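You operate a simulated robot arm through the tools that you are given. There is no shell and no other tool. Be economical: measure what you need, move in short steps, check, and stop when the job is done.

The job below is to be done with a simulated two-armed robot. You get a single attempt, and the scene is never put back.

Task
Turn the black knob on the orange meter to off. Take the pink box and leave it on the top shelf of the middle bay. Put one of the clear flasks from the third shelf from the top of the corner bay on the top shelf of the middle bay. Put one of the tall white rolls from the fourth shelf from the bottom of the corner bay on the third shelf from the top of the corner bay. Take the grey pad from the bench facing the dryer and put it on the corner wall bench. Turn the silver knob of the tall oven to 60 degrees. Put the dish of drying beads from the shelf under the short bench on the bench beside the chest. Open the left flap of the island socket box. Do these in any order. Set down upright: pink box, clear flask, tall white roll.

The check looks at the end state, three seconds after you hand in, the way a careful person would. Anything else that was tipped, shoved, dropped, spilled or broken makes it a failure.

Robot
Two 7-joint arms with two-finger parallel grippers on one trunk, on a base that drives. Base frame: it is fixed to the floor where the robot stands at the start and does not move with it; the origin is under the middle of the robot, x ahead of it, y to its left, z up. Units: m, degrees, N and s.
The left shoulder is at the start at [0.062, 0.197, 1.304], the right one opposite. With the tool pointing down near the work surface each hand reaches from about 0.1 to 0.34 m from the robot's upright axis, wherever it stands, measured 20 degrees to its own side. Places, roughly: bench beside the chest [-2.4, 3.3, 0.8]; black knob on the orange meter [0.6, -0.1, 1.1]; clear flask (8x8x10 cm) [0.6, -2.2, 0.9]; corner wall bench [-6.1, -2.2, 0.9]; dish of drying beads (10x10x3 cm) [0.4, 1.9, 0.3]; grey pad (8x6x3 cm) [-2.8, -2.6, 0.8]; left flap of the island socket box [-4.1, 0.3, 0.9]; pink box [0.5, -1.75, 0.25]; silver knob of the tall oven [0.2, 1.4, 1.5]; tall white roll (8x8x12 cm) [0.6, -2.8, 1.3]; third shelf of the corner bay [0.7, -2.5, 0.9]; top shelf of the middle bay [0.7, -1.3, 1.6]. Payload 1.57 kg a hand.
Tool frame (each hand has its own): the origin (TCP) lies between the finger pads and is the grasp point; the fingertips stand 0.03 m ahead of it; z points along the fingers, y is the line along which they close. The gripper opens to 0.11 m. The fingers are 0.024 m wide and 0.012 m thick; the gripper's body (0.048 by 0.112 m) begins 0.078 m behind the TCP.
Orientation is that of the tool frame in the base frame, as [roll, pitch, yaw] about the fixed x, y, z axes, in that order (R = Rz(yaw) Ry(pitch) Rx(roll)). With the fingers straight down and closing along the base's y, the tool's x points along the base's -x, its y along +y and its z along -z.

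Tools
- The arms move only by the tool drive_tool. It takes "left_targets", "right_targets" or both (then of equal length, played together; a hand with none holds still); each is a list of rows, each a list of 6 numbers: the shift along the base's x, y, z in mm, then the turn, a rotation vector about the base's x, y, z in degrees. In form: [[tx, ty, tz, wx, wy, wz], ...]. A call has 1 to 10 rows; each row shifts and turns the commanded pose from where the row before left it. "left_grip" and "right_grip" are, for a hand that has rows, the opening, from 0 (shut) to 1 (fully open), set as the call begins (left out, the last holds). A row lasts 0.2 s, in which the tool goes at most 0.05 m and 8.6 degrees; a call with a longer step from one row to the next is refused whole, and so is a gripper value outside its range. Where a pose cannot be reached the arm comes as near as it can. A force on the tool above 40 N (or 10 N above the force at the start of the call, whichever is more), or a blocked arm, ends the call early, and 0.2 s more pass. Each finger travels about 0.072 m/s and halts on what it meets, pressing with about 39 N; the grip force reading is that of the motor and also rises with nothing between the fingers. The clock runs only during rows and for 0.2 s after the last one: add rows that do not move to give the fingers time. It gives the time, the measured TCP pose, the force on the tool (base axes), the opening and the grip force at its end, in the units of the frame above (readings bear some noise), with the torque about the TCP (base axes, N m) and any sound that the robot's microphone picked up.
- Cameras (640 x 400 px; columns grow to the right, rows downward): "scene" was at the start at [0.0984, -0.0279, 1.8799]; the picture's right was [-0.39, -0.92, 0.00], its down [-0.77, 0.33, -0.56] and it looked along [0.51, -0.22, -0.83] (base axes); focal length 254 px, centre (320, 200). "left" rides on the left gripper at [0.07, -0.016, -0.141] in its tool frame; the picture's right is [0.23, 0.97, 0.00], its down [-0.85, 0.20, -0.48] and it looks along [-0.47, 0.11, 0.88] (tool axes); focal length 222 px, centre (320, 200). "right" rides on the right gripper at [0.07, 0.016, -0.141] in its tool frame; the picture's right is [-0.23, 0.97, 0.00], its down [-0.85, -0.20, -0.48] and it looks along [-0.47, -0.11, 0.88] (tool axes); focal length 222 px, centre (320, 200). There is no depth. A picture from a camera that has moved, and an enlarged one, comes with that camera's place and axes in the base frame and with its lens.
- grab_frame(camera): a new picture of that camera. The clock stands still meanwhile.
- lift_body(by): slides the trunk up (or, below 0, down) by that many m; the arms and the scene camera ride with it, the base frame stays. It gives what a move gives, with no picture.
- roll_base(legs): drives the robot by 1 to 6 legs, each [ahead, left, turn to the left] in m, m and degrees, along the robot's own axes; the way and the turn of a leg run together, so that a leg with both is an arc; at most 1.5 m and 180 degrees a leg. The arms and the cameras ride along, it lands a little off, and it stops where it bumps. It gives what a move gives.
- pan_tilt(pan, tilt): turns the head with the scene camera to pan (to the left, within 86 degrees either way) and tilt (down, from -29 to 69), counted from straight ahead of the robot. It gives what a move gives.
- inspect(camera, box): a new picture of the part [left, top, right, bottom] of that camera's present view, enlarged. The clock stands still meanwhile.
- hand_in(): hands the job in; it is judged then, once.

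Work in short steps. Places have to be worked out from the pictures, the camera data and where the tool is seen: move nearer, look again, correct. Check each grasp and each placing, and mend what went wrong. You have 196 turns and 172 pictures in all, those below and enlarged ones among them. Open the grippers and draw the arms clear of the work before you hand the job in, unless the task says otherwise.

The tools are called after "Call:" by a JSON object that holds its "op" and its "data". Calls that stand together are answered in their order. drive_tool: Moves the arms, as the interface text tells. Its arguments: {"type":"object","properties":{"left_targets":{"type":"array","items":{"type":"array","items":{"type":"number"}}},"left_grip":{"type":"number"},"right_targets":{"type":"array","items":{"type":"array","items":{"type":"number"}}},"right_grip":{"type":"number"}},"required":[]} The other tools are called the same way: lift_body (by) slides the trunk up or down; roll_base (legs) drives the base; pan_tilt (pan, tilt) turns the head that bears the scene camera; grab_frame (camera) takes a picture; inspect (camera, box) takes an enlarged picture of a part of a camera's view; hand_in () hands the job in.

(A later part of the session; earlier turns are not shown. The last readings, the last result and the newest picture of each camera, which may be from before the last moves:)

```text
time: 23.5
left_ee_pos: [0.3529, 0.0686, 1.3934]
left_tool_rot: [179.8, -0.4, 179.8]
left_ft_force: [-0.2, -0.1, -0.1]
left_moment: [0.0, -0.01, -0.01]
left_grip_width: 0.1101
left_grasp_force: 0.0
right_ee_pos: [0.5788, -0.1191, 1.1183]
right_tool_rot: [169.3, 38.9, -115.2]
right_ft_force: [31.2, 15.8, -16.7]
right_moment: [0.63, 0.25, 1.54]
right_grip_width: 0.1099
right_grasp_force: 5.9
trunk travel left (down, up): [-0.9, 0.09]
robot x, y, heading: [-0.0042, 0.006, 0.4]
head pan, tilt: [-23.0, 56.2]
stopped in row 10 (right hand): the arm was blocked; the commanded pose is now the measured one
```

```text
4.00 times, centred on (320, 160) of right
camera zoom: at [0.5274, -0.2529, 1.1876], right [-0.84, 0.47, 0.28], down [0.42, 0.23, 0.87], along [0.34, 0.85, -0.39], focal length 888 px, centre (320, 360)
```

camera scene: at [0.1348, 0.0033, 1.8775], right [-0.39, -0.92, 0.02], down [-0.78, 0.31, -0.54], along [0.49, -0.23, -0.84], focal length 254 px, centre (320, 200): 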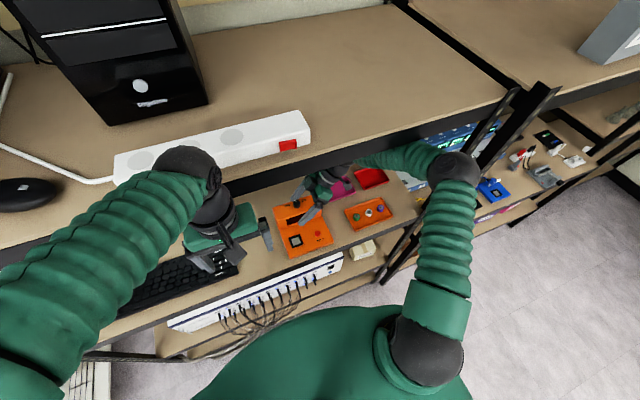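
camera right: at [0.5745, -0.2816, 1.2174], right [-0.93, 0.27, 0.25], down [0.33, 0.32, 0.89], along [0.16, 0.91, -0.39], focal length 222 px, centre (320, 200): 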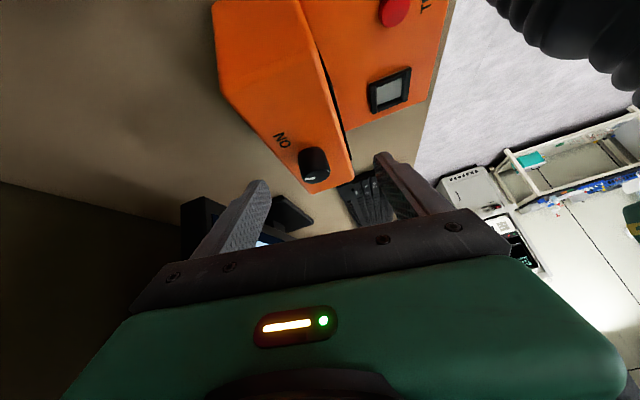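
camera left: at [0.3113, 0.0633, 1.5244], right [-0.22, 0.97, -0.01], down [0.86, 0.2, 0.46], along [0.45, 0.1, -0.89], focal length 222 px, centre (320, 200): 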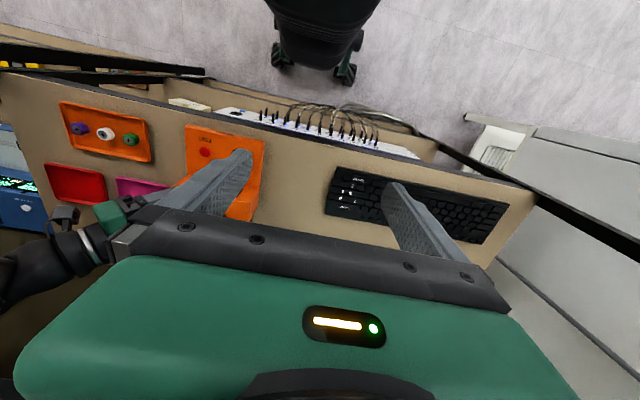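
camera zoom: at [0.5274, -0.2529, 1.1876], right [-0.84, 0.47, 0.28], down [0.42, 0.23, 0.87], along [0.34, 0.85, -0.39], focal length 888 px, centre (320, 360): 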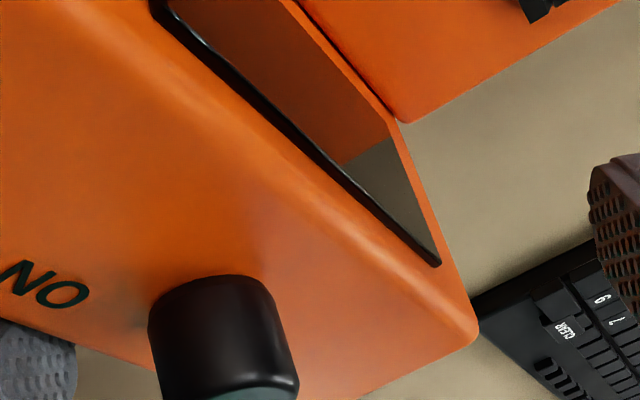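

The hand sagged and a finger is pressing on something behind the meter's rear edge. I ease it forward and up.

Call:
{"op": "drive_tool", "data": {"right_targets": [[6, 0, 3, 0, 0, 0], [6, 0, 6, 0, 0, 0], [6, 0, 6, 0, 0, 0], [0, 0, 5, 0, 0, 0], [0, 0, 0, 0, 0, 0]]}}

Call:
{"op": "grab_frame", "data": {"camera": "scene"}}

Call:
{"op": "grab_frame", "data": {"camera": "right"}}

```text
time: 24.9
left_ee_pos: [0.343, 0.065, 1.3956]
left_tool_rot: [179.6, 0.0, 179.8]
left_ft_force: [0.5, -0.6, 0.6]
left_moment: [-0.01, -0.03, -0.01]
left_grip_width: 0.1102
left_grasp_force: 0.0
right_ee_pos: [0.5791, -0.1174, 1.1267]
right_tool_rot: [166.9, 39.2, -116.8]
right_ft_force: [44.6, 20.1, -20.4]
right_moment: [1.05, -0.18, 1.79]
right_grip_width: 0.11
right_grasp_force: 5.8
trunk travel left (down, up): [-0.9, 0.09]
robot x, y, heading: [-0.0055, 0.0057, 0.5]
head pan, tilt: [-23.0, 56.2]
stopped in row 5 (right hand): the arm was blocked; the commanded pose is now the measured one
```

```text
136 pictures are left
camera scene: at [0.1179, -0.0152, 1.8776], right [-0.39, -0.92, 0.01], down [-0.77, 0.32, -0.55], along [0.5, -0.22, -0.84], focal length 254 px, centre (320, 200)
```

scene: 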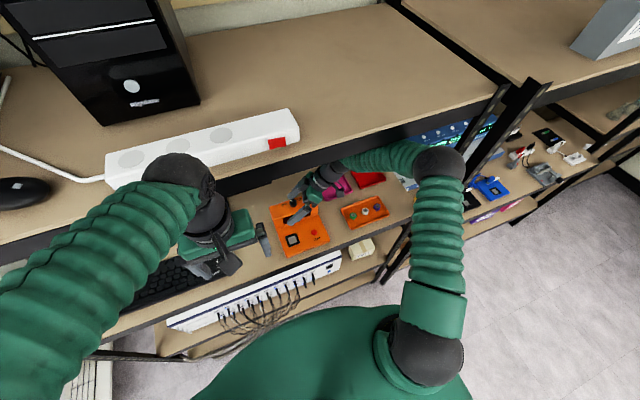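

```text
135 pictures are left
camera right: at [0.529, -0.2516, 1.1943], right [-0.83, 0.46, 0.31], down [0.45, 0.22, 0.87], along [0.33, 0.86, -0.39], focal length 222 px, centre (320, 200)
```

right: 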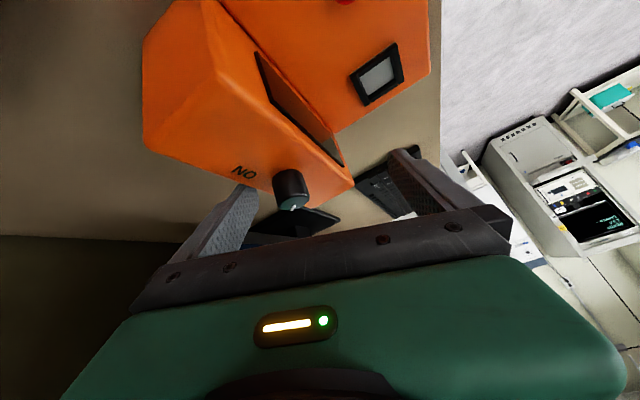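

The far finger hangs low because the hand is rolled about 11 degrees, catching behind the meter's rear edge. I level the roll and lift slightly.

Call:
{"op": "drive_tool", "data": {"right_targets": [[4, 0, 4, -2.5, -4.9, 0], [4, -2, 4, -2.5, -4.9, 0], [4, -2, 4, -1, -2, 0], [0, 0, 4, 0, 0, 0], [0, 0, 0, 0, 0, 0]]}}

Call:
{"op": "grab_frame", "data": {"camera": "right"}}

```text
time: 26.1
left_ee_pos: [0.3497, 0.0631, 1.3916]
left_tool_rot: [179.7, -0.2, 179.9]
left_ft_force: [0.0, 0.2, -0.2]
left_moment: [-0.05, -0.01, 0.01]
left_grip_width: 0.1101
left_grasp_force: 0.1
right_ee_pos: [0.5819, -0.116, 1.1187]
right_tool_rot: [179.2, 39.0, -108.7]
right_ft_force: [-9.9, 18.6, -43.1]
right_moment: [1.41, -1.66, -1.09]
right_grip_width: 0.1008
right_grasp_force: 1.1
trunk travel left (down, up): [-0.9, 0.09]
robot x, y, heading: [-0.0061, 0.0013, 0.1]
head pan, tilt: [-23.0, 56.2]
```

```text
134 pictures are left
camera right: at [0.5219, -0.2451, 1.1873], right [-0.87, 0.47, 0.15], down [0.31, 0.28, 0.91], along [0.39, 0.83, -0.39], focal length 222 px, centre (320, 200)
```

right: 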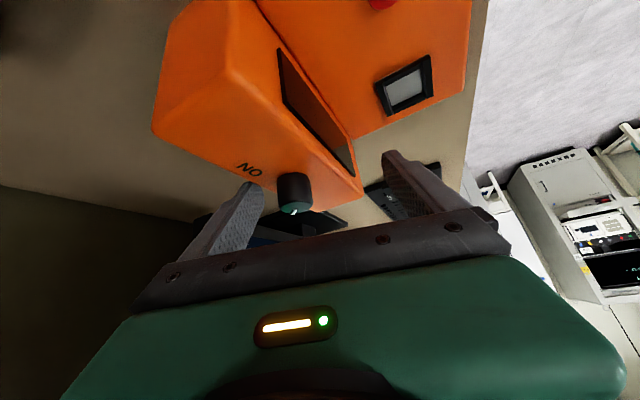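

Force is now downward on the tool (-43 N). I zoom the scene view to find the contact.

Call:
{"op": "inspect", "data": {"camera": "scene", "box": [240, 130, 400, 230]}}

Call:
{"op": "grab_frame", "data": {"camera": "left"}}

```text
4.00 times, centred on (320, 180) of scene
camera zoom: at [0.1335, -0.0167, 1.873], right [-0.39, -0.92, 0.01], down [-0.78, 0.32, -0.54], along [0.49, -0.22, -0.84], focal length 1017 px, centre (320, 280)
```

zoom: 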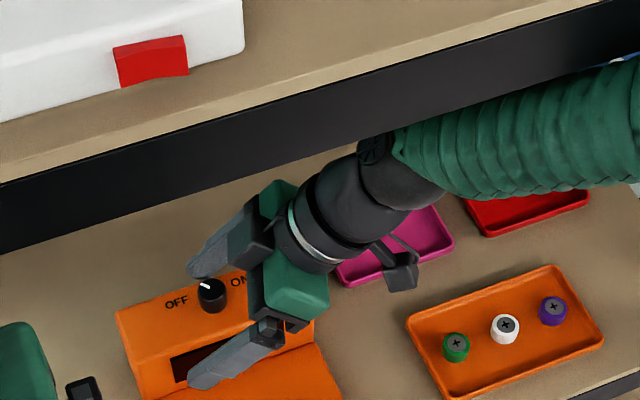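

```text
132 pictures are left
camera left: at [0.2815, 0.0456, 1.5333], right [-0.22, 0.97, 0.01], down [0.86, 0.19, 0.48], along [0.46, 0.11, -0.88], focal length 222 px, centre (320, 200)
```

left: 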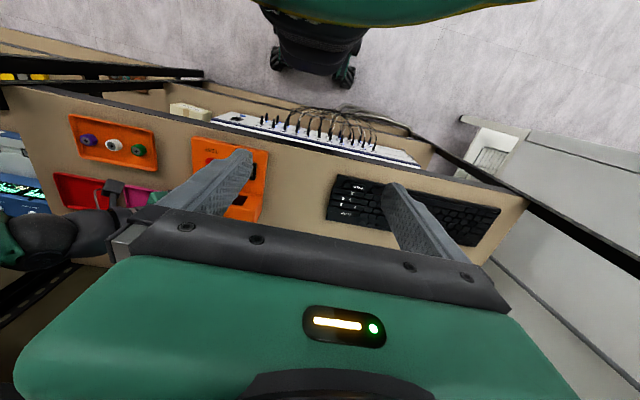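

Knob still reads OFF. I try small relief: a short move along +x and slightly down, watching the force.

Call:
{"op": "drive_tool", "data": {"right_targets": [[8, -3, -4, 0, 0, 0], [8, -3, -4, 0, 0, 0], [0, 0, 0, 0, 0, 0]]}}

```text
time: 26.9
left_ee_pos: [0.3332, 0.0614, 1.3998]
left_tool_rot: [179.6, 0.5, 179.9]
left_ft_force: [-0.9, -0.2, -0.2]
left_moment: [-0.01, -0.06, -0.03]
left_grip_width: 0.1101
left_grasp_force: 0.1
right_ee_pos: [0.6011, -0.1323, 1.1473]
right_tool_rot: [-174.8, 37.9, -105.2]
right_ft_force: [-0.1, -0.2, -0.7]
right_moment: [0.01, -0.01, 0.0]
right_grip_width: 0.0991
right_grasp_force: 0.0
trunk travel left (down, up): [-0.9, 0.09]
robot x, y, heading: [0.0006, 0.0054, 0.5]
head pan, tilt: [-23.0, 56.2]
```

Freed with zero force, hand above the knob. Now I swing back about the knob, rising only slightly.

Call:
{"op": "drive_tool", "data": {"right_targets": [[-1, 0, 3, 0, 0, -6], [-1, 0, 3, 0, 0, -8], [-1, 0, 2, 0, 0, -8], [-1, 1, 2, 0, 0, -8], [-1, 1, 2, 0, 0, -8], [-1, 1, 2, 0, 0, -8], [0, 0, 0, 0, 0, 0]]}}

Call:
{"op": "grab_frame", "data": {"camera": "scene"}}

```text
time: 28.5
left_ee_pos: [0.332, 0.0607, 1.3991]
left_tool_rot: [179.5, 0.4, 179.8]
left_ft_force: [-1.1, 0.7, 0.3]
left_moment: [0.01, 0.0, 0.0]
left_grip_width: 0.1102
left_grasp_force: 0.0
right_ee_pos: [0.5952, -0.1327, 1.1599]
right_tool_rot: [-175.0, 38.1, -151.5]
right_ft_force: [-0.8, 0.2, 0.6]
right_moment: [-0.05, -0.02, 0.02]
right_grip_width: 0.099
right_grasp_force: 0.0
trunk travel left (down, up): [-0.9, 0.09]
robot x, y, heading: [-0.0033, 0.0016, 0.6]
head pan, tilt: [-23.0, 56.2]
```

```text
131 pictures are left
camera scene: at [0.0963, -0.0233, 1.8799], right [-0.39, -0.92, 0.0], down [-0.77, 0.32, -0.55], along [0.51, -0.21, -0.83], focal length 254 px, centre (320, 200)
```

scene: 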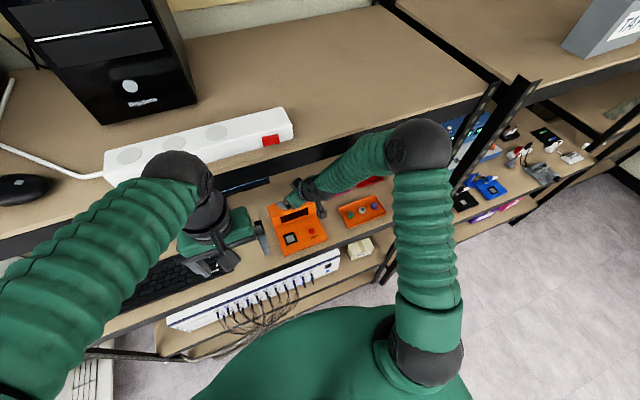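

Clear. I finish straightening, lift, and draw the hand back out from under the shelf.

Call:
{"op": "drive_tool", "data": {"right_targets": [[-2, 0, 8, 0, 0, -8], [-4, 0, 10, 0, 0, -8], [-5, 0, 15, 0, 0, -8], [-30, -5, 15, 0, 0, 0], [-40, -10, 15, 0, 0, 0], [-40, -15, 15, 0, 0, 0], [-40, -20, 10, 0, 0, 0], [0, 0, 0, 0, 0, 0]]}}

Call:
{"op": "inspect", "data": {"camera": "scene", "box": [250, 180, 350, 260]}}

```text
time: 30.3
left_ee_pos: [0.3353, 0.062, 1.3989]
left_tool_rot: [179.7, 0.5, 179.8]
left_ft_force: [0.0, 0.1, -0.1]
left_moment: [-0.02, 0.02, -0.01]
left_grip_width: 0.1096
left_grasp_force: 0.0
right_ee_pos: [0.451, -0.1764, 1.251]
right_tool_rot: [-174.9, 37.7, -175.4]
right_ft_force: [0.4, -0.1, 0.2]
right_moment: [0.02, 0.01, 0.02]
right_grip_width: 0.099
right_grasp_force: 0.0
right hand out of reach, approached as far as the arm can: row 7
trunk travel left (down, up): [-0.9, 0.09]
robot x, y, heading: [-0.0011, 0.0038, 0.3]
head pan, tilt: [-23.0, 56.2]
```

```text
5.00 times, centred on (300, 220) of scene
camera zoom: at [0.0964, -0.0217, 1.8798], right [-0.39, -0.92, 0.0], down [-0.77, 0.32, -0.55], along [0.51, -0.22, -0.83], focal length 1272 px, centre (420, 100)
```

zoom: 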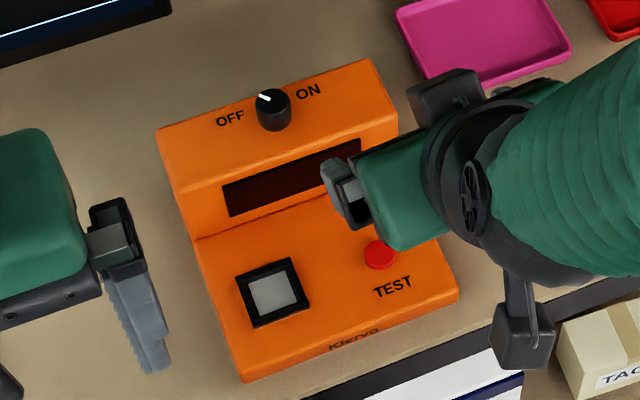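

Display dark, meter in place. I zoom in hard on the knob to judge the pointer.

Call:
{"op": "inspect", "data": {"camera": "scene", "box": [286, 190, 318, 210]}}

Call:
{"op": "inspect", "data": {"camera": "right", "box": [270, 60, 430, 160]}}

```text
16.00 times, centred on (302, 200) of scene
camera zoom: at [0.0964, -0.0217, 1.8798], right [-0.39, -0.92, 0.0], down [-0.77, 0.32, -0.55], along [0.51, -0.22, -0.83], focal length 4070 px, centre (608, 200)
```

zoom: 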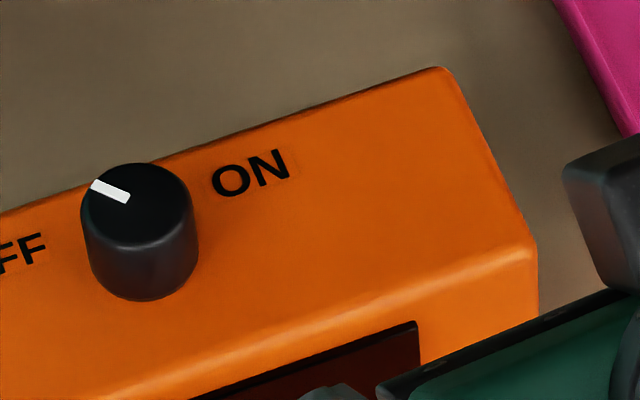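

```text
4.00 times, centred on (350, 110) of right
camera zoom: at [0.3093, -0.1597, 1.3208], right [0.15, 0.99, 0.07], down [0.39, -0.13, 0.91], along [0.91, -0.11, -0.4], focal length 888 px, centre (200, 560)
```

zoom: 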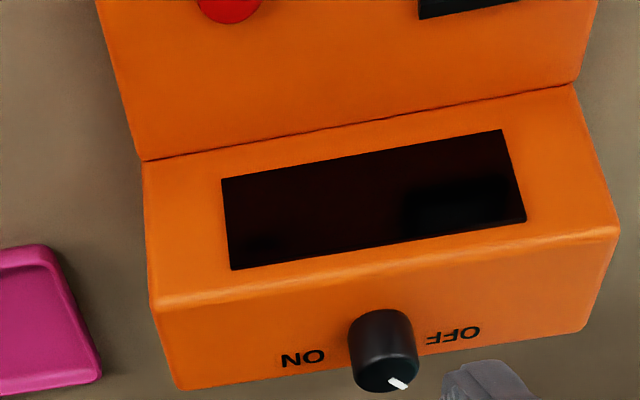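

The pointer works out at +42 degrees, symmetric to its start: the knob is off. I back away from the bench and look around toward the bays on the right.

Call:
{"op": "roll_base", "data": {"legs": [[-0.4, 0, 0]]}}

Call:
{"op": "pan_tilt", "data": {"pan": -60, "tilt": 25}}

Call:
{"op": "grab_frame", "data": {"camera": "scene"}}

```text
time: 33.3
left_ee_pos: [-0.0584, 0.0729, 1.3984]
left_tool_rot: [-179.7, 0.6, 179.1]
left_ft_force: [0.5, -1.1, 0.5]
left_moment: [0.07, 0.02, -0.02]
left_grip_width: 0.11
left_grasp_force: 0.0
right_ee_pos: [0.0559, -0.1754, 1.2475]
right_tool_rot: [-173.7, 37.7, -174.6]
right_ft_force: [0.2, -0.9, -0.3]
right_moment: [0.05, -0.01, 0.06]
right_grip_width: 0.0989
right_grasp_force: 0.1
trunk travel left (down, up): [-0.9, 0.09]
robot x, y, heading: [-0.3938, 0.0031, -0.4]
head pan, tilt: [-23.0, 56.2]
stopped in leg 1: the robot was blocked; the commanded pose is now the measured one
```

```text
time: 34.3
left_ee_pos: [-0.066, 0.0772, 1.4005]
left_tool_rot: [-179.5, 0.8, 179.2]
left_ft_force: [0.2, 0.3, 0.0]
left_moment: [0.01, -0.01, -0.01]
left_grip_width: 0.1099
left_grasp_force: 0.1
right_ee_pos: [0.0495, -0.1715, 1.2507]
right_tool_rot: [-173.6, 38.0, -174.5]
right_ft_force: [0.5, 0.3, 0.2]
right_moment: [-0.03, -0.05, 0.0]
right_grip_width: 0.0991
right_grasp_force: 0.1
trunk travel left (down, up): [-0.9, 0.09]
robot x, y, heading: [-0.3918, 0.0046, -0.2]
head pan, tilt: [-60.0, 25.0]
```

```text
127 pictures are left
camera scene: at [-0.3193, -0.088, 1.9257], right [-0.87, -0.5, 0.0], down [-0.21, 0.37, -0.9], along [0.45, -0.78, -0.43], focal length 254 px, centre (320, 200)
```

scene: 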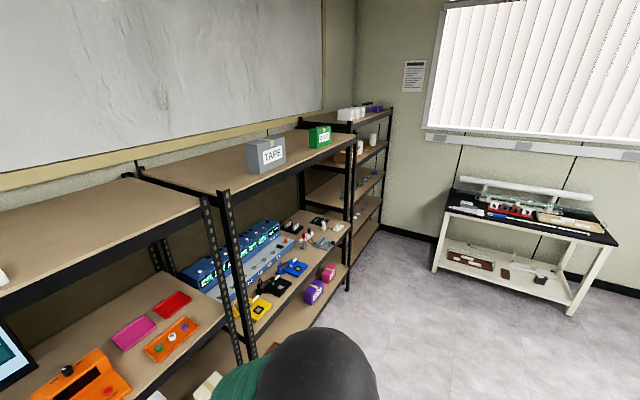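

It stopped nearly at 0.4 m as "blocked"; something may be behind. I look right and left at wide pan.

Call:
{"op": "pan_tilt", "data": {"pan": -86, "tilt": 35}}

Call:
{"op": "grab_frame", "data": {"camera": "scene"}}

Call:
{"op": "pan_tilt", "data": {"pan": 86, "tilt": 35}}

Call:
{"op": "grab_frame", "data": {"camera": "scene"}}

```text
time: 35.2
left_ee_pos: [-0.0624, 0.0797, 1.3982]
left_tool_rot: [-179.4, 0.7, 179.2]
left_ft_force: [0.3, 0.4, 1.1]
left_moment: [0.01, 0.03, 0.0]
left_grip_width: 0.1098
left_grasp_force: 0.0
right_ee_pos: [0.052, -0.1706, 1.2498]
right_tool_rot: [-173.5, 37.8, -174.3]
right_ft_force: [0.4, 0.4, -0.5]
right_moment: [0.0, 0.03, 0.0]
right_grip_width: 0.0988
right_grasp_force: 0.1
trunk travel left (down, up): [-0.9, 0.09]
robot x, y, heading: [-0.3962, 0.004, -0.5]
head pan, tilt: [-85.9, 35.0]
```

```text
126 pictures are left
camera scene: at [-0.355, -0.0935, 1.9101], right [-1.0, -0.07, 0.0], down [-0.04, 0.58, -0.82], along [0.05, -0.81, -0.58], focal length 254 px, centre (320, 200)
```

scene: 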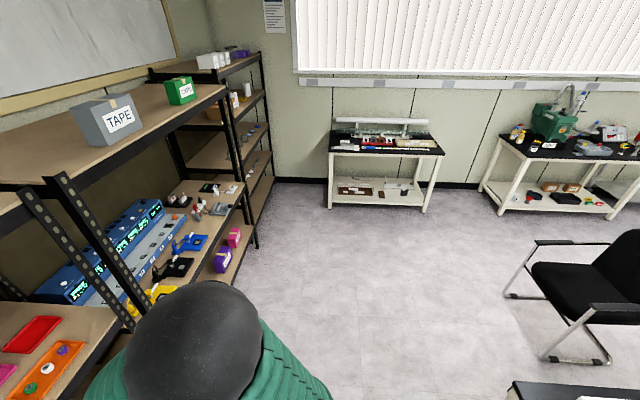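

```text
time: 37.8
left_ee_pos: [-0.0637, 0.0814, 1.4011]
left_tool_rot: [-179.4, 0.7, 179.3]
left_ft_force: [0.0, 0.3, -0.5]
left_moment: [0.04, 0.0, 0.02]
left_grip_width: 0.11
left_grasp_force: 0.1
right_ee_pos: [0.0509, -0.1678, 1.25]
right_tool_rot: [-173.3, 37.7, -174.2]
right_ft_force: [0.0, -0.6, 0.2]
right_moment: [0.01, -0.02, 0.03]
right_grip_width: 0.0992
right_grasp_force: 0.1
trunk travel left (down, up): [-0.9, 0.09]
robot x, y, heading: [-0.3957, 0.0065, -0.2]
head pan, tilt: [85.9, 35.0]
```

```text
125 pictures are left
camera scene: at [-0.354, 0.0844, 1.911], right [1.0, -0.08, 0.0], down [-0.04, -0.57, -0.82], along [0.06, 0.82, -0.57], focal length 254 px, centre (320, 200)
```

scene: 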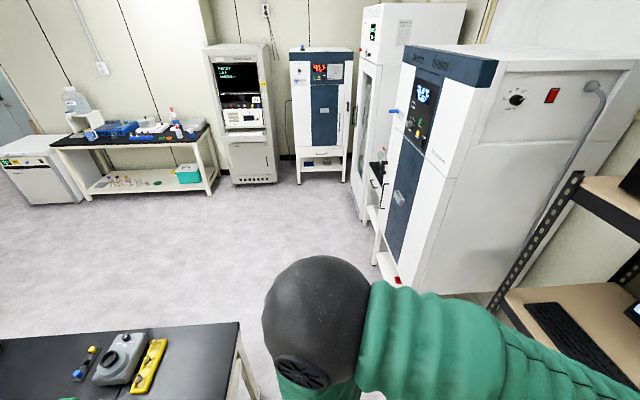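

The island bench is just behind (edge near x −0.67). I go slightly forward, then slide right along the aisle to face the pink box at y ≈ −1.75.

Call:
{"op": "roll_base", "data": {"legs": [[0.1, 0, 0], [0, -0.9, 0], [0, -0.85, 0]]}}

Call:
{"op": "pan_tilt", "data": {"pan": 0, "tilt": 50}}

Call:
{"op": "grab_frame", "data": {"camera": "scene"}}

```text
time: 47.4
left_ee_pos: [0.0246, -1.6559, 1.3993]
left_tool_rot: [-179.2, 0.7, 179.3]
left_ft_force: [0.2, 1.3, 0.3]
left_moment: [-0.06, -0.01, 0.0]
left_grip_width: 0.11
left_grasp_force: 0.1
right_ee_pos: [0.1401, -1.9042, 1.25]
right_tool_rot: [-173.1, 37.7, -174.2]
right_ft_force: [0.8, -0.5, -0.3]
right_moment: [0.01, 0.01, -0.03]
right_grip_width: 0.0991
right_grasp_force: 0.0
trunk travel left (down, up): [-0.9, 0.09]
robot x, y, heading: [-0.3103, -1.7358, 0.0]
head pan, tilt: [85.9, 35.0]
```

```text
time: 49.0
left_ee_pos: [0.0247, -1.6589, 1.3988]
left_tool_rot: [-179.4, 0.6, 179.3]
left_ft_force: [0.0, -0.3, 0.1]
left_moment: [-0.01, 0.0, 0.02]
left_grip_width: 0.1097
left_grasp_force: 0.1
right_ee_pos: [0.1397, -1.9074, 1.2503]
right_tool_rot: [-173.3, 37.8, -174.3]
right_ft_force: [0.4, 0.5, 0.1]
right_moment: [0.01, -0.04, 0.01]
right_grip_width: 0.099
right_grasp_force: 0.1
trunk travel left (down, up): [-0.9, 0.09]
robot x, y, heading: [-0.3087, -1.7317, -0.3]
head pan, tilt: [0.0, 50.0]
```

```text
124 pictures are left
camera scene: at [-0.1979, -1.7361, 1.8879], right [0.0, -1.0, 0.0], down [-0.77, 0.0, -0.64], along [0.64, 0.0, -0.77], focal length 254 px, centre (320, 200)
```

scene: 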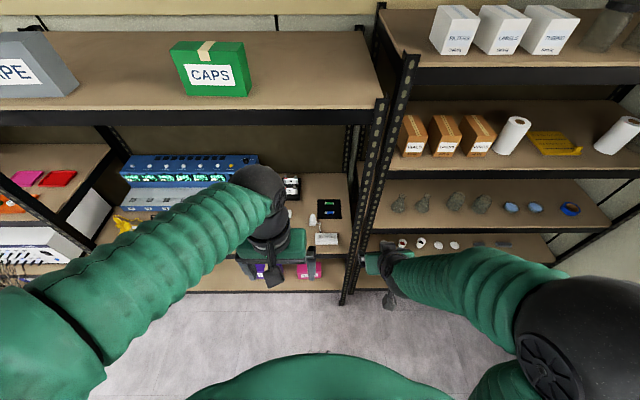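

I can see the pink box on the lower shelf near (310, 270); I enlarge that area and the corner bay.

Call:
{"op": "inspect", "data": {"camera": "scene", "box": [240, 230, 400, 330]}}

Call:
{"op": "inspect", "data": {"camera": "scene", "box": [380, 90, 640, 260]}}

```text
4.00 times, centred on (320, 280) of scene
camera zoom: at [-0.1979, -1.7361, 1.8879], right [0.0, -1.0, 0.0], down [-0.77, 0.0, -0.64], along [0.64, 0.0, -0.77], focal length 1017 px, centre (320, -120)
```

zoom: 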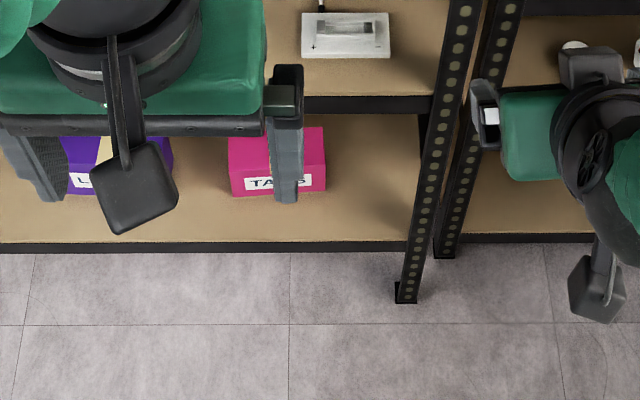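

```text
2.35 times, centred on (510, 175) of scene
camera zoom: at [-0.1979, -1.7361, 1.8879], right [0.0, -1.0, 0.0], down [-0.77, 0.0, -0.64], along [0.64, 0.0, -0.77], focal length 598 px, centre (-127, 259)
```

zoom: 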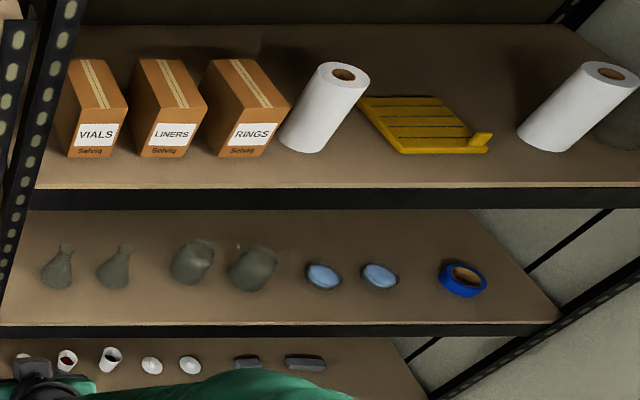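

Two conical clear flasks sit at the left of the corner bay's third shelf (first near [0.59, −2.14, 0.86]). I shift right to y ≈ −1.94, lower the trunk, and tilt the right hand forward for a level-ish reach.

Call:
{"op": "roll_base", "data": {"legs": [[0, -0.2, 0]]}}

Call:
{"op": "lift_body", "data": {"by": -0.22}}

Call:
{"op": "drive_tool", "data": {"right_targets": [[10, 0, 0, 1.8, -5.8, -0.5], [10, 0, 0, 1.8, -5.8, -0.5], [10, 0, 0, 1.8, -5.8, -0.5], [0, 0, 0, 0, -4, 0], [0, 0, 0, 0, 0, 0]], "right_grip": 0.9}}

Call:
{"op": "grab_frame", "data": {"camera": "right"}}

Call:
{"op": "grab_frame", "data": {"camera": "scene"}}

```text
time: 50.5
left_ee_pos: [0.0241, -1.8419, 1.3979]
left_tool_rot: [-178.8, 0.5, 179.4]
left_ft_force: [-0.7, -0.9, -0.1]
left_moment: [0.02, -0.03, 0.04]
left_grip_width: 0.1101
left_grasp_force: 0.1
right_ee_pos: [0.1396, -2.0914, 1.2514]
right_tool_rot: [-172.6, 37.7, -173.7]
right_ft_force: [-0.7, 0.8, 0.8]
right_moment: [-0.05, 0.02, -0.02]
right_grip_width: 0.099
right_grasp_force: 0.1
trunk travel left (down, up): [-0.9, 0.09]
robot x, y, heading: [-0.309, -1.934, 0.0]
head pan, tilt: [0.0, 50.0]
```

```text
time: 52.9
left_ee_pos: [0.0224, -1.8592, 1.18]
left_tool_rot: [-179.5, 0.7, 179.4]
left_ft_force: [-0.3, -0.3, 0.7]
left_moment: [-0.02, -0.05, 0.01]
left_grip_width: 0.1102
left_grasp_force: 0.0
right_ee_pos: [0.1394, -2.1057, 1.0316]
right_tool_rot: [-173.4, 37.9, -174.3]
right_ft_force: [0.3, 0.6, 0.5]
right_moment: [0.0, 0.01, 0.05]
right_grip_width: 0.0991
right_grasp_force: 0.1
trunk travel left (down, up): [-0.68, 0.31]
robot x, y, heading: [-0.3083, -1.934, -0.0]
head pan, tilt: [0.0, 50.0]
```

```text
time: 54.1
left_ee_pos: [0.0225, -1.858, 1.1789]
left_tool_rot: [-179.6, 0.7, 179.3]
left_ft_force: [-0.1, 0.2, 0.5]
left_moment: [0.0, 0.03, -0.02]
left_grip_width: 0.1099
left_grasp_force: 0.0
right_ee_pos: [0.204, -2.1, 1.0307]
right_tool_rot: [179.7, 59.4, 179.1]
right_ft_force: [0.4, -0.5, 0.3]
right_moment: [0.02, -0.02, 0.02]
right_grip_width: 0.099
right_grasp_force: 0.2
right hand out of reach, approached as far as the arm can: row 1, 2, 3, 4
trunk travel left (down, up): [-0.68, 0.31]
robot x, y, heading: [-0.3078, -1.9343, -0.3]
head pan, tilt: [0.0, 50.0]
```

```text
121 pictures are left
camera right: at [0.0467, -2.0821, 1.0453], right [0.13, 0.97, 0.2], down [0.02, -0.2, 0.98], along [0.99, -0.12, -0.04], focal length 222 px, centre (320, 200)
```

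right: 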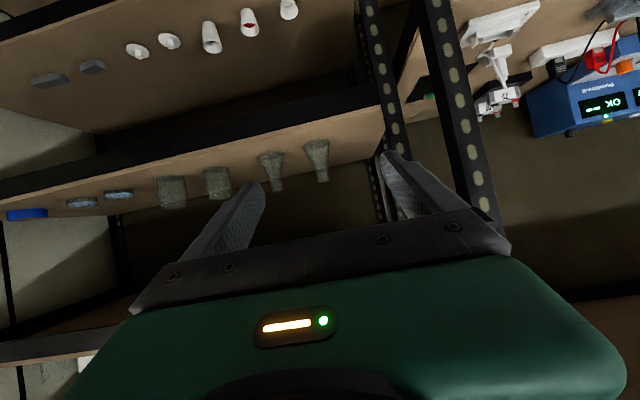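

```text
120 pictures are left
camera scene: at [-0.1988, -1.9334, 1.6679], right [0.0, -1.0, 0.0], down [-0.77, 0.0, -0.64], along [0.64, 0.0, -0.77], focal length 254 px, centre (320, 200)
```

scene: 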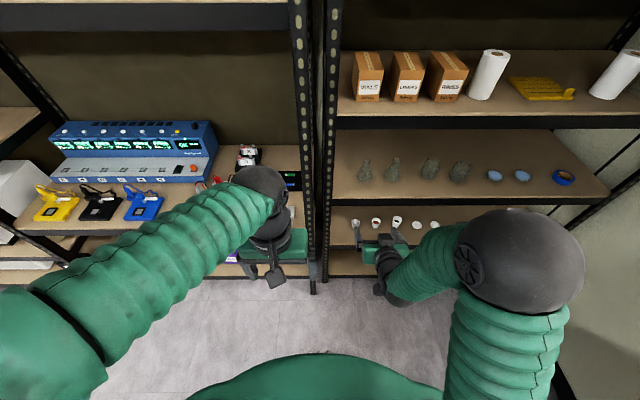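

Flask 1 is at about [0.585, −2.125], standing from z 0.88 to 0.975. I drive forward 0.25 m so the right hand comes into the opening between shelves, and look again.

Call:
{"op": "roll_base", "data": {"legs": [[0.24, 0, 0]]}}

Call:
{"op": "grab_frame", "data": {"camera": "right"}}

Call:
{"op": "grab_frame", "data": {"camera": "scene"}}

```text
time: 55.9
left_ee_pos: [0.2635, -1.8582, 1.1795]
left_tool_rot: [-179.5, 0.7, 179.4]
left_ft_force: [-0.6, 0.2, 0.0]
left_moment: [0.01, -0.04, -0.02]
left_grip_width: 0.1101
left_grasp_force: 0.0
right_ee_pos: [0.4444, -2.1016, 1.0328]
right_tool_rot: [179.8, 59.5, 179.3]
right_ft_force: [1.6, -0.1, -0.3]
right_moment: [0.01, 0.0, 0.0]
right_grip_width: 0.0991
right_grasp_force: 0.0
trunk travel left (down, up): [-0.68, 0.31]
robot x, y, heading: [-0.067, -1.9339, 0.1]
head pan, tilt: [0.0, 50.0]
```

```text
119 pictures are left
camera right: at [0.2881, -2.0824, 1.0459], right [0.12, 0.97, 0.2], down [0.02, -0.2, 0.98], along [0.99, -0.12, -0.04], focal length 222 px, centre (320, 200)
```

right: 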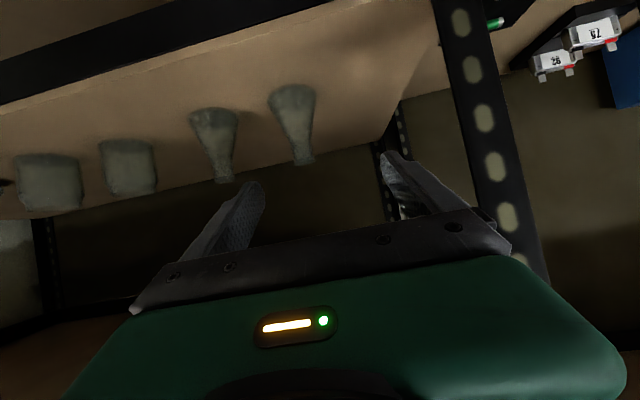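

```text
118 pictures are left
camera scene: at [0.0408, -1.9341, 1.6681], right [0.0, -1.0, 0.0], down [-0.77, 0.0, -0.64], along [0.64, 0.0, -0.77], focal length 254 px, centre (320, 200)
```

scene: 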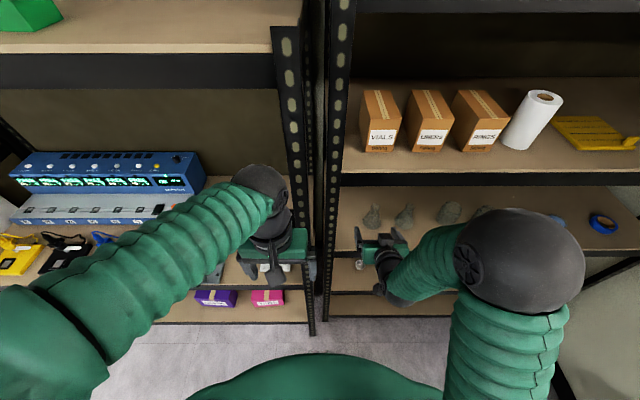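

Flask 1's neck: y −2.129, x ≈ 0.587, z 0.947–0.976. I nudge the base forward 6 cm and move the fingers (narrowed) around the neck.

Call:
{"op": "roll_base", "data": {"legs": [[0.06, 0, 0]]}}

Call:
{"op": "drive_tool", "data": {"right_targets": [[5, -13, -20, 0, 0, 0], [5, -12, -20, 0, 0, 0], [15, 0, -8, 0, 0, 0], [15, 0, -8, 0, 0, 0], [0, 0, 0, 0, 0, 0]], "right_grip": 0.65}}

Call:
{"op": "grab_frame", "data": {"camera": "right"}}

```text
time: 56.8
left_ee_pos: [0.317, -1.8581, 1.182]
left_tool_rot: [-179.5, 0.9, 179.4]
left_ft_force: [0.5, -0.1, -0.2]
left_moment: [-0.01, -0.03, 0.02]
left_grip_width: 0.11
left_grasp_force: 0.1
right_ee_pos: [0.4991, -2.1, 1.0358]
right_tool_rot: [179.8, 59.7, 179.2]
right_ft_force: [-0.3, -0.3, -0.6]
right_moment: [-0.03, 0.01, -0.03]
right_grip_width: 0.099
right_grasp_force: 0.0
trunk travel left (down, up): [-0.68, 0.31]
robot x, y, heading: [-0.0078, -1.9326, -0.3]
head pan, tilt: [0.0, 50.0]
```

```text
time: 58.0
left_ee_pos: [0.3223, -1.8583, 1.1791]
left_tool_rot: [-179.5, 0.7, 179.4]
left_ft_force: [-0.4, 0.1, -1.0]
left_moment: [-0.01, 0.0, -0.02]
left_grip_width: 0.1099
left_grasp_force: 0.0
right_ee_pos: [0.5458, -2.1251, 0.9764]
right_tool_rot: [179.8, 59.4, 179.2]
right_ft_force: [-0.1, 0.0, -0.2]
right_moment: [0.03, -0.05, 0.04]
right_grip_width: 0.0715
right_grasp_force: 0.1
trunk travel left (down, up): [-0.68, 0.31]
robot x, y, heading: [-0.0062, -1.936, 0.0]
head pan, tilt: [0.0, 50.0]
```

```text
117 pictures are left
camera right: at [0.3882, -2.1077, 0.99], right [0.12, 0.97, 0.2], down [0.02, -0.2, 0.98], along [0.99, -0.12, -0.04], focal length 222 px, centre (320, 200)
```

right: 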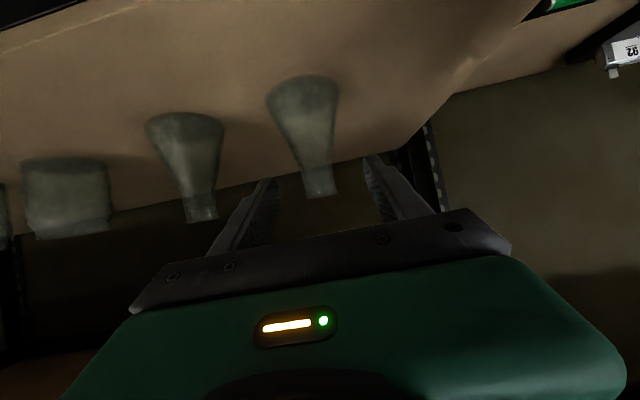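

Aligned in y. I advance 31 mm and down 8 mm to put the neck between the pads, then close.

Call:
{"op": "drive_tool", "data": {"right_targets": [[11, -1, -3, 0, 0, 0], [10, -1, -3, 0, 0, 0], [10, -1, -2, 0, 0, 0], [0, 0, 0, 0, 0, 0]]}}

Call:
{"op": "drive_tool", "data": {"right_targets": [[0, 0, 0, 0, 0, 0], [0, 0, 0, 0, 0, 0], [0, 0, 0, 0, 0, 0], [0, 0, 0, 0, 0, 0]], "right_grip": 0.0}}

Call:
{"op": "grab_frame", "data": {"camera": "right"}}

```text
time: 59.0
left_ee_pos: [0.3242, -1.8586, 1.1793]
left_tool_rot: [-179.5, 0.7, 179.5]
left_ft_force: [-0.1, 0.5, -0.1]
left_moment: [0.01, 0.04, 0.01]
left_grip_width: 0.1098
left_grasp_force: 0.0
right_ee_pos: [0.5766, -2.13, 0.9684]
right_tool_rot: [179.9, 59.4, 179.3]
right_ft_force: [0.3, 0.9, -0.4]
right_moment: [0.04, 0.02, -0.04]
right_grip_width: 0.0715
right_grasp_force: 0.0
trunk travel left (down, up): [-0.68, 0.31]
robot x, y, heading: [-0.0069, -1.9349, -0.3]
head pan, tilt: [0.0, 50.0]
```

```text
time: 60.0
left_ee_pos: [0.3239, -1.8588, 1.1782]
left_tool_rot: [-179.5, 0.6, 179.3]
left_ft_force: [0.6, 0.1, 0.5]
left_moment: [0.0, -0.01, -0.02]
left_grip_width: 0.1099
left_grasp_force: 0.1
right_ee_pos: [0.5758, -2.1286, 0.968]
right_tool_rot: [179.7, 59.3, 179.3]
right_ft_force: [-0.4, 0.0, -0.3]
right_moment: [-0.06, -0.01, 0.0]
right_grip_width: 0.0305
right_grasp_force: 39.1
trunk travel left (down, up): [-0.68, 0.31]
robot x, y, heading: [-0.0079, -1.9368, -0.3]
head pan, tilt: [0.0, 50.0]
```

```text
116 pictures are left
camera right: at [0.4196, -2.1109, 0.9815], right [0.12, 0.97, 0.2], down [0.02, -0.2, 0.98], along [0.99, -0.12, -0.05], focal length 222 px, centre (320, 200)
```

right: 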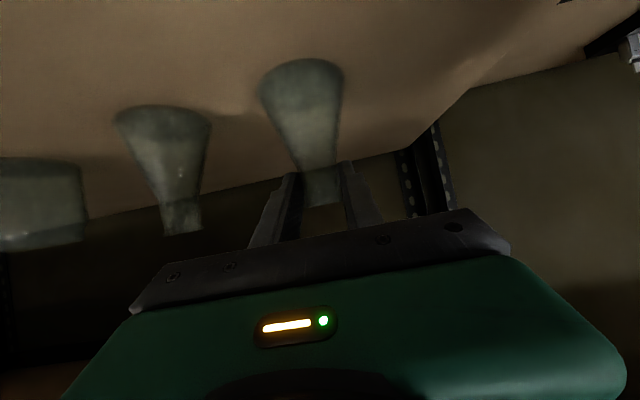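

Neck gripped at 3 cm. I lift 4 cm, check, then back the base out.

Call:
{"op": "drive_tool", "data": {"right_targets": [[0, 0, 10, 0, 0, 0], [0, 0, 15, 0, 0, 0], [0, 0, 15, 0, 0, 0], [0, 0, 0, 0, 0, 0]]}}

Call:
{"op": "grab_frame", "data": {"camera": "right"}}

```text
time: 61.0
left_ee_pos: [0.3258, -1.8583, 1.1794]
left_tool_rot: [-179.5, 0.6, 179.4]
left_ft_force: [0.0, 0.5, 0.0]
left_moment: [-0.03, -0.03, 0.01]
left_grip_width: 0.1103
left_grasp_force: 0.1
right_ee_pos: [0.5766, -2.1304, 1.0066]
right_tool_rot: [179.8, 59.3, 179.2]
right_ft_force: [0.0, -0.4, -1.4]
right_moment: [-0.01, -0.02, -0.02]
right_grip_width: 0.0303
right_grasp_force: 39.7
trunk travel left (down, up): [-0.68, 0.31]
robot x, y, heading: [-0.0071, -1.9334, -0.3]
head pan, tilt: [0.0, 50.0]
```

```text
115 pictures are left
camera right: at [0.4197, -2.1115, 1.0212], right [0.12, 0.97, 0.2], down [0.02, -0.2, 0.98], along [0.99, -0.12, -0.05], focal length 222 px, centre (320, 200)
```

right: 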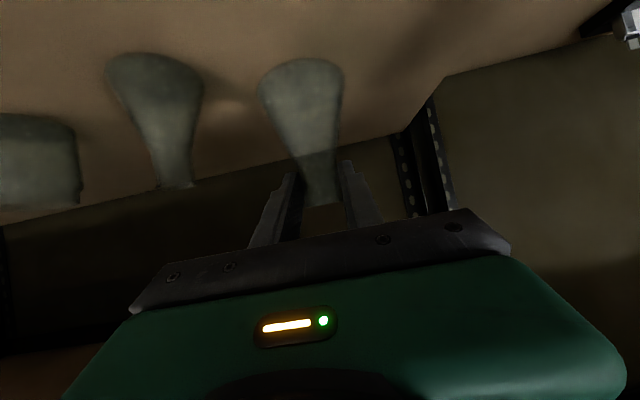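

Flask lifted cleanly. I back out, slide left in front of the middle bay, and raise the trunk.

Call:
{"op": "roll_base", "data": {"legs": [[-0.29, 0, 0], [0, 0.43, 0]]}}

Call:
{"op": "lift_body", "data": {"by": 0.31}}

Call:
{"op": "drive_tool", "data": {"right_targets": [[0, 0, 40, 0, 0, 0], [0, 0, 40, 0, 0, 0], [0, 0, 40, 0, 0, 0], [0, 0, 40, 0, 0, 0], [0, 0, 40, 0, 0, 0], [0, 0, 40, 0, 0, 0], [0, 0, 40, 0, 0, 0], [0, 0, 40, 0, 0, 0], [0, 0, 0, 0, 0, 0]]}}

Call:
{"op": "pan_tilt", "data": {"pan": -10, "tilt": 30}}

Call:
{"op": "grab_frame", "data": {"camera": "scene"}}

```text
time: 65.3
left_ee_pos: [0.0322, -1.4351, 1.179]
left_tool_rot: [-179.8, 0.6, 179.4]
left_ft_force: [0.1, -1.0, -0.5]
left_moment: [0.04, 0.02, 0.0]
left_grip_width: 0.11
left_grasp_force: 0.1
right_ee_pos: [0.2851, -1.7028, 1.0063]
right_tool_rot: [179.2, 59.4, 179.0]
right_ft_force: [0.7, 0.6, -1.2]
right_moment: [-0.03, 0.0, 0.01]
right_grip_width: 0.0303
right_grasp_force: 38.8
trunk travel left (down, up): [-0.68, 0.31]
robot x, y, heading: [-0.3032, -1.5068, -0.1]
head pan, tilt: [0.0, 50.0]
```

```text
time: 68.3
left_ee_pos: [0.0323, -1.4282, 1.4897]
left_tool_rot: [-179.5, 0.7, 179.4]
left_ft_force: [-0.2, 0.1, 0.1]
left_moment: [-0.01, -0.01, 0.0]
left_grip_width: 0.1103
left_grasp_force: 0.1
right_ee_pos: [0.2861, -1.6988, 1.3176]
right_tool_rot: [179.8, 59.6, 179.4]
right_ft_force: [-0.5, 0.2, -1.5]
right_moment: [0.03, -0.02, 0.0]
right_grip_width: 0.0302
right_grasp_force: 39.1
trunk travel left (down, up): [-0.99, 0.0]
robot x, y, heading: [-0.3013, -1.5042, -0.2]
head pan, tilt: [0.0, 50.0]
```

```text
time: 70.3
left_ee_pos: [0.0322, -1.4294, 1.4895]
left_tool_rot: [-179.4, 0.7, 179.3]
left_ft_force: [-0.5, 0.2, -0.6]
left_moment: [0.02, -0.02, 0.02]
left_grip_width: 0.1101
left_grasp_force: 0.0
right_ee_pos: [0.2826, -1.7022, 1.6342]
right_tool_rot: [179.8, 59.5, 179.2]
right_ft_force: [0.4, -0.2, -0.9]
right_moment: [-0.01, 0.02, 0.01]
right_grip_width: 0.0304
right_grasp_force: 39.1
right hand out of reach, approached as far as the arm can: row 6
trunk travel left (down, up): [-0.99, 0.0]
robot x, y, heading: [-0.2996, -1.5038, 0.2]
head pan, tilt: [0.0, 50.0]
```

```text
time: 71.2
left_ee_pos: [0.0325, -1.4281, 1.4897]
left_tool_rot: [-179.5, 0.7, 179.4]
left_ft_force: [-0.2, -0.6, -1.0]
left_moment: [-0.03, 0.03, 0.0]
left_grip_width: 0.1101
left_grasp_force: 0.0
right_ee_pos: [0.2833, -1.703, 1.6337]
right_tool_rot: [179.8, 59.5, 179.4]
right_ft_force: [0.1, -0.1, -1.2]
right_moment: [-0.03, 0.0, -0.03]
right_grip_width: 0.0302
right_grasp_force: 38.5
trunk travel left (down, up): [-0.99, 0.0]
robot x, y, heading: [-0.2971, -1.5062, 0.1]
head pan, tilt: [-10.0, 30.0]
```

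```text
114 pictures are left
camera scene: at [-0.1762, -1.5205, 2.0073], right [-0.17, -0.98, 0.0], down [-0.49, 0.09, -0.86], along [0.85, -0.15, -0.5], focal length 254 px, centre (320, 200)
```

scene: 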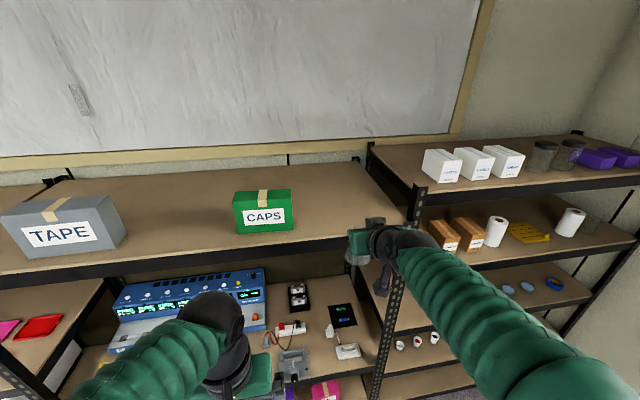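

Shelf top works out at z ≈ 1.525 with its front at x ≈ 0.41. I raise the flask a little more and check it from the right camera before driving in.

Call:
{"op": "drive_tool", "data": {"right_targets": [[0, 0, 15, 0, 0, 0], [0, 0, 15, 0, 0, 0], [0, 0, 0, 0, 0, 0]]}}

Call:
{"op": "roll_base", "data": {"legs": [[0.26, 0, 0]]}}

Call:
{"op": "grab_frame", "data": {"camera": "right"}}

Call:
{"op": "grab_frame", "data": {"camera": "scene"}}

```text
time: 72.0
left_ee_pos: [0.0314, -1.429, 1.4888]
left_tool_rot: [-179.6, 0.7, 179.4]
left_ft_force: [0.0, 0.6, 0.6]
left_moment: [-0.03, -0.01, 0.03]
left_grip_width: 0.1098
left_grasp_force: 0.1
right_ee_pos: [0.2842, -1.7004, 1.6613]
right_tool_rot: [179.7, 59.3, 179.4]
right_ft_force: [-0.9, 0.2, -0.6]
right_moment: [0.01, 0.01, 0.01]
right_grip_width: 0.0305
right_grasp_force: 39.1
trunk travel left (down, up): [-0.99, 0.0]
robot x, y, heading: [-0.3018, -1.5044, 0.1]
head pan, tilt: [-10.0, 30.0]
```

```text
time: 73.8
left_ee_pos: [0.2858, -1.4259, 1.4918]
left_tool_rot: [-179.4, 1.0, 179.4]
left_ft_force: [0.3, 0.3, -0.4]
left_moment: [0.01, -0.04, 0.03]
left_grip_width: 0.1099
left_grasp_force: 0.0
right_ee_pos: [0.5374, -1.7012, 1.666]
right_tool_rot: [179.9, 59.8, 179.7]
right_ft_force: [0.0, 0.0, 0.3]
right_moment: [-0.03, 0.05, 0.02]
right_grip_width: 0.0303
right_grasp_force: 38.6
trunk travel left (down, up): [-0.99, 0.0]
robot x, y, heading: [-0.0371, -1.5062, 0.1]
head pan, tilt: [-10.0, 30.0]
```

```text
113 pictures are left
camera right: at [0.3804, -1.6827, 1.6785], right [0.12, 0.97, 0.2], down [0.01, -0.2, 0.98], along [0.99, -0.11, -0.04], focal length 222 px, centre (320, 200)
```

right: 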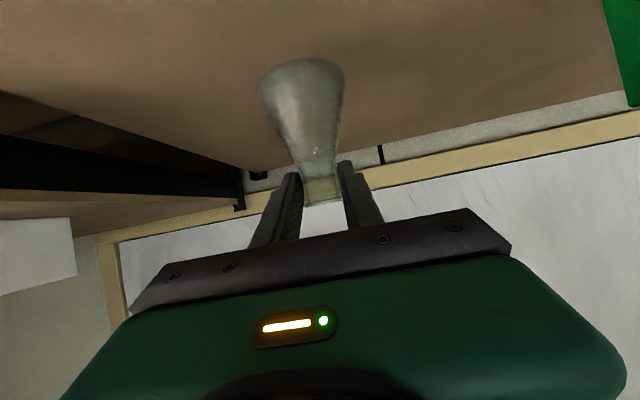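

```text
112 pictures are left
camera scene: at [0.0748, -1.5199, 2.0081], right [-0.17, -0.99, 0.0], down [-0.49, 0.09, -0.87], along [0.86, -0.15, -0.5], focal length 254 px, centre (320, 200)
```

scene: 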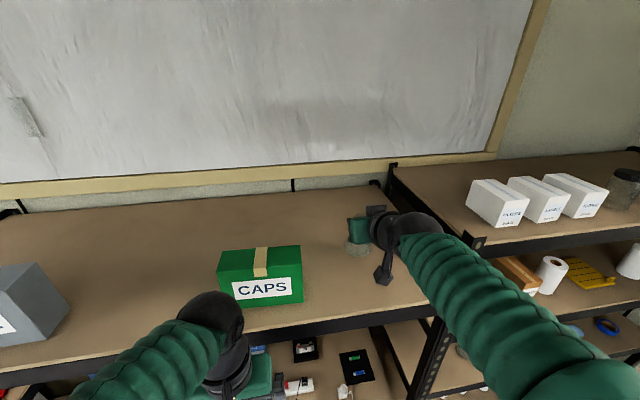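

Flask is over a free part of the top shelf. I move 3 cm further in and lower most of the way.

Call:
{"op": "drive_tool", "data": {"right_targets": [[15, 0, -5, 0, 0, 0], [15, 0, -10, 0, 0, 0], [0, 0, -10, 0, 0, 0], [0, 0, -8, 0, 0, 0], [0, 0, -5, 0, 0, 0], [0, 0, 0, 0, 0, 0]]}}

Call:
{"op": "inspect", "data": {"camera": "scene", "box": [310, 180, 440, 290]}}

```text
time: 75.1
left_ee_pos: [0.291, -1.4275, 1.49]
left_tool_rot: [-179.5, 0.7, 179.4]
left_ft_force: [0.8, 0.6, -0.3]
left_moment: [0.0, 0.04, 0.02]
left_grip_width: 0.1099
left_grasp_force: 0.0
right_ee_pos: [0.5757, -1.7009, 1.6369]
right_tool_rot: [-179.6, 61.3, -179.9]
right_ft_force: [-5.3, -0.6, 14.5]
right_moment: [0.16, 0.65, 0.02]
right_grip_width: 0.0305
right_grasp_force: 39.4
trunk travel left (down, up): [-0.99, 0.0]
robot x, y, heading: [-0.0356, -1.5052, 0.0]
head pan, tilt: [-10.0, 30.0]
stopped in row 6 (right hand): the force on the tool passed its limit at 43 N (the readings are from after the stop); the commanded pose is now the measured one
```

```text
3.64 times, centred on (375, 235) of scene
camera zoom: at [0.0818, -1.5192, 2.0075], right [-0.17, -0.99, 0.0], down [-0.49, 0.09, -0.87], along [0.85, -0.15, -0.5], focal length 925 px, centre (120, 73)
```

zoom: 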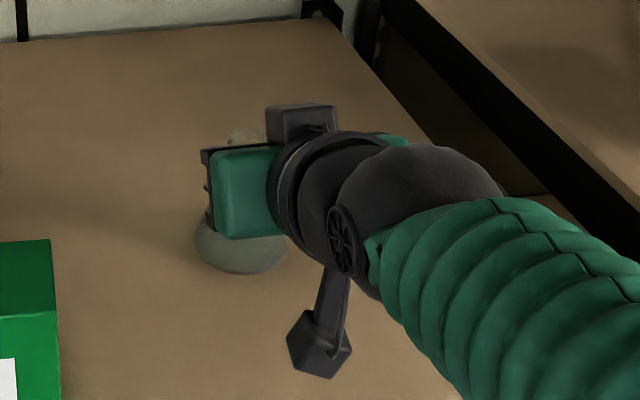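

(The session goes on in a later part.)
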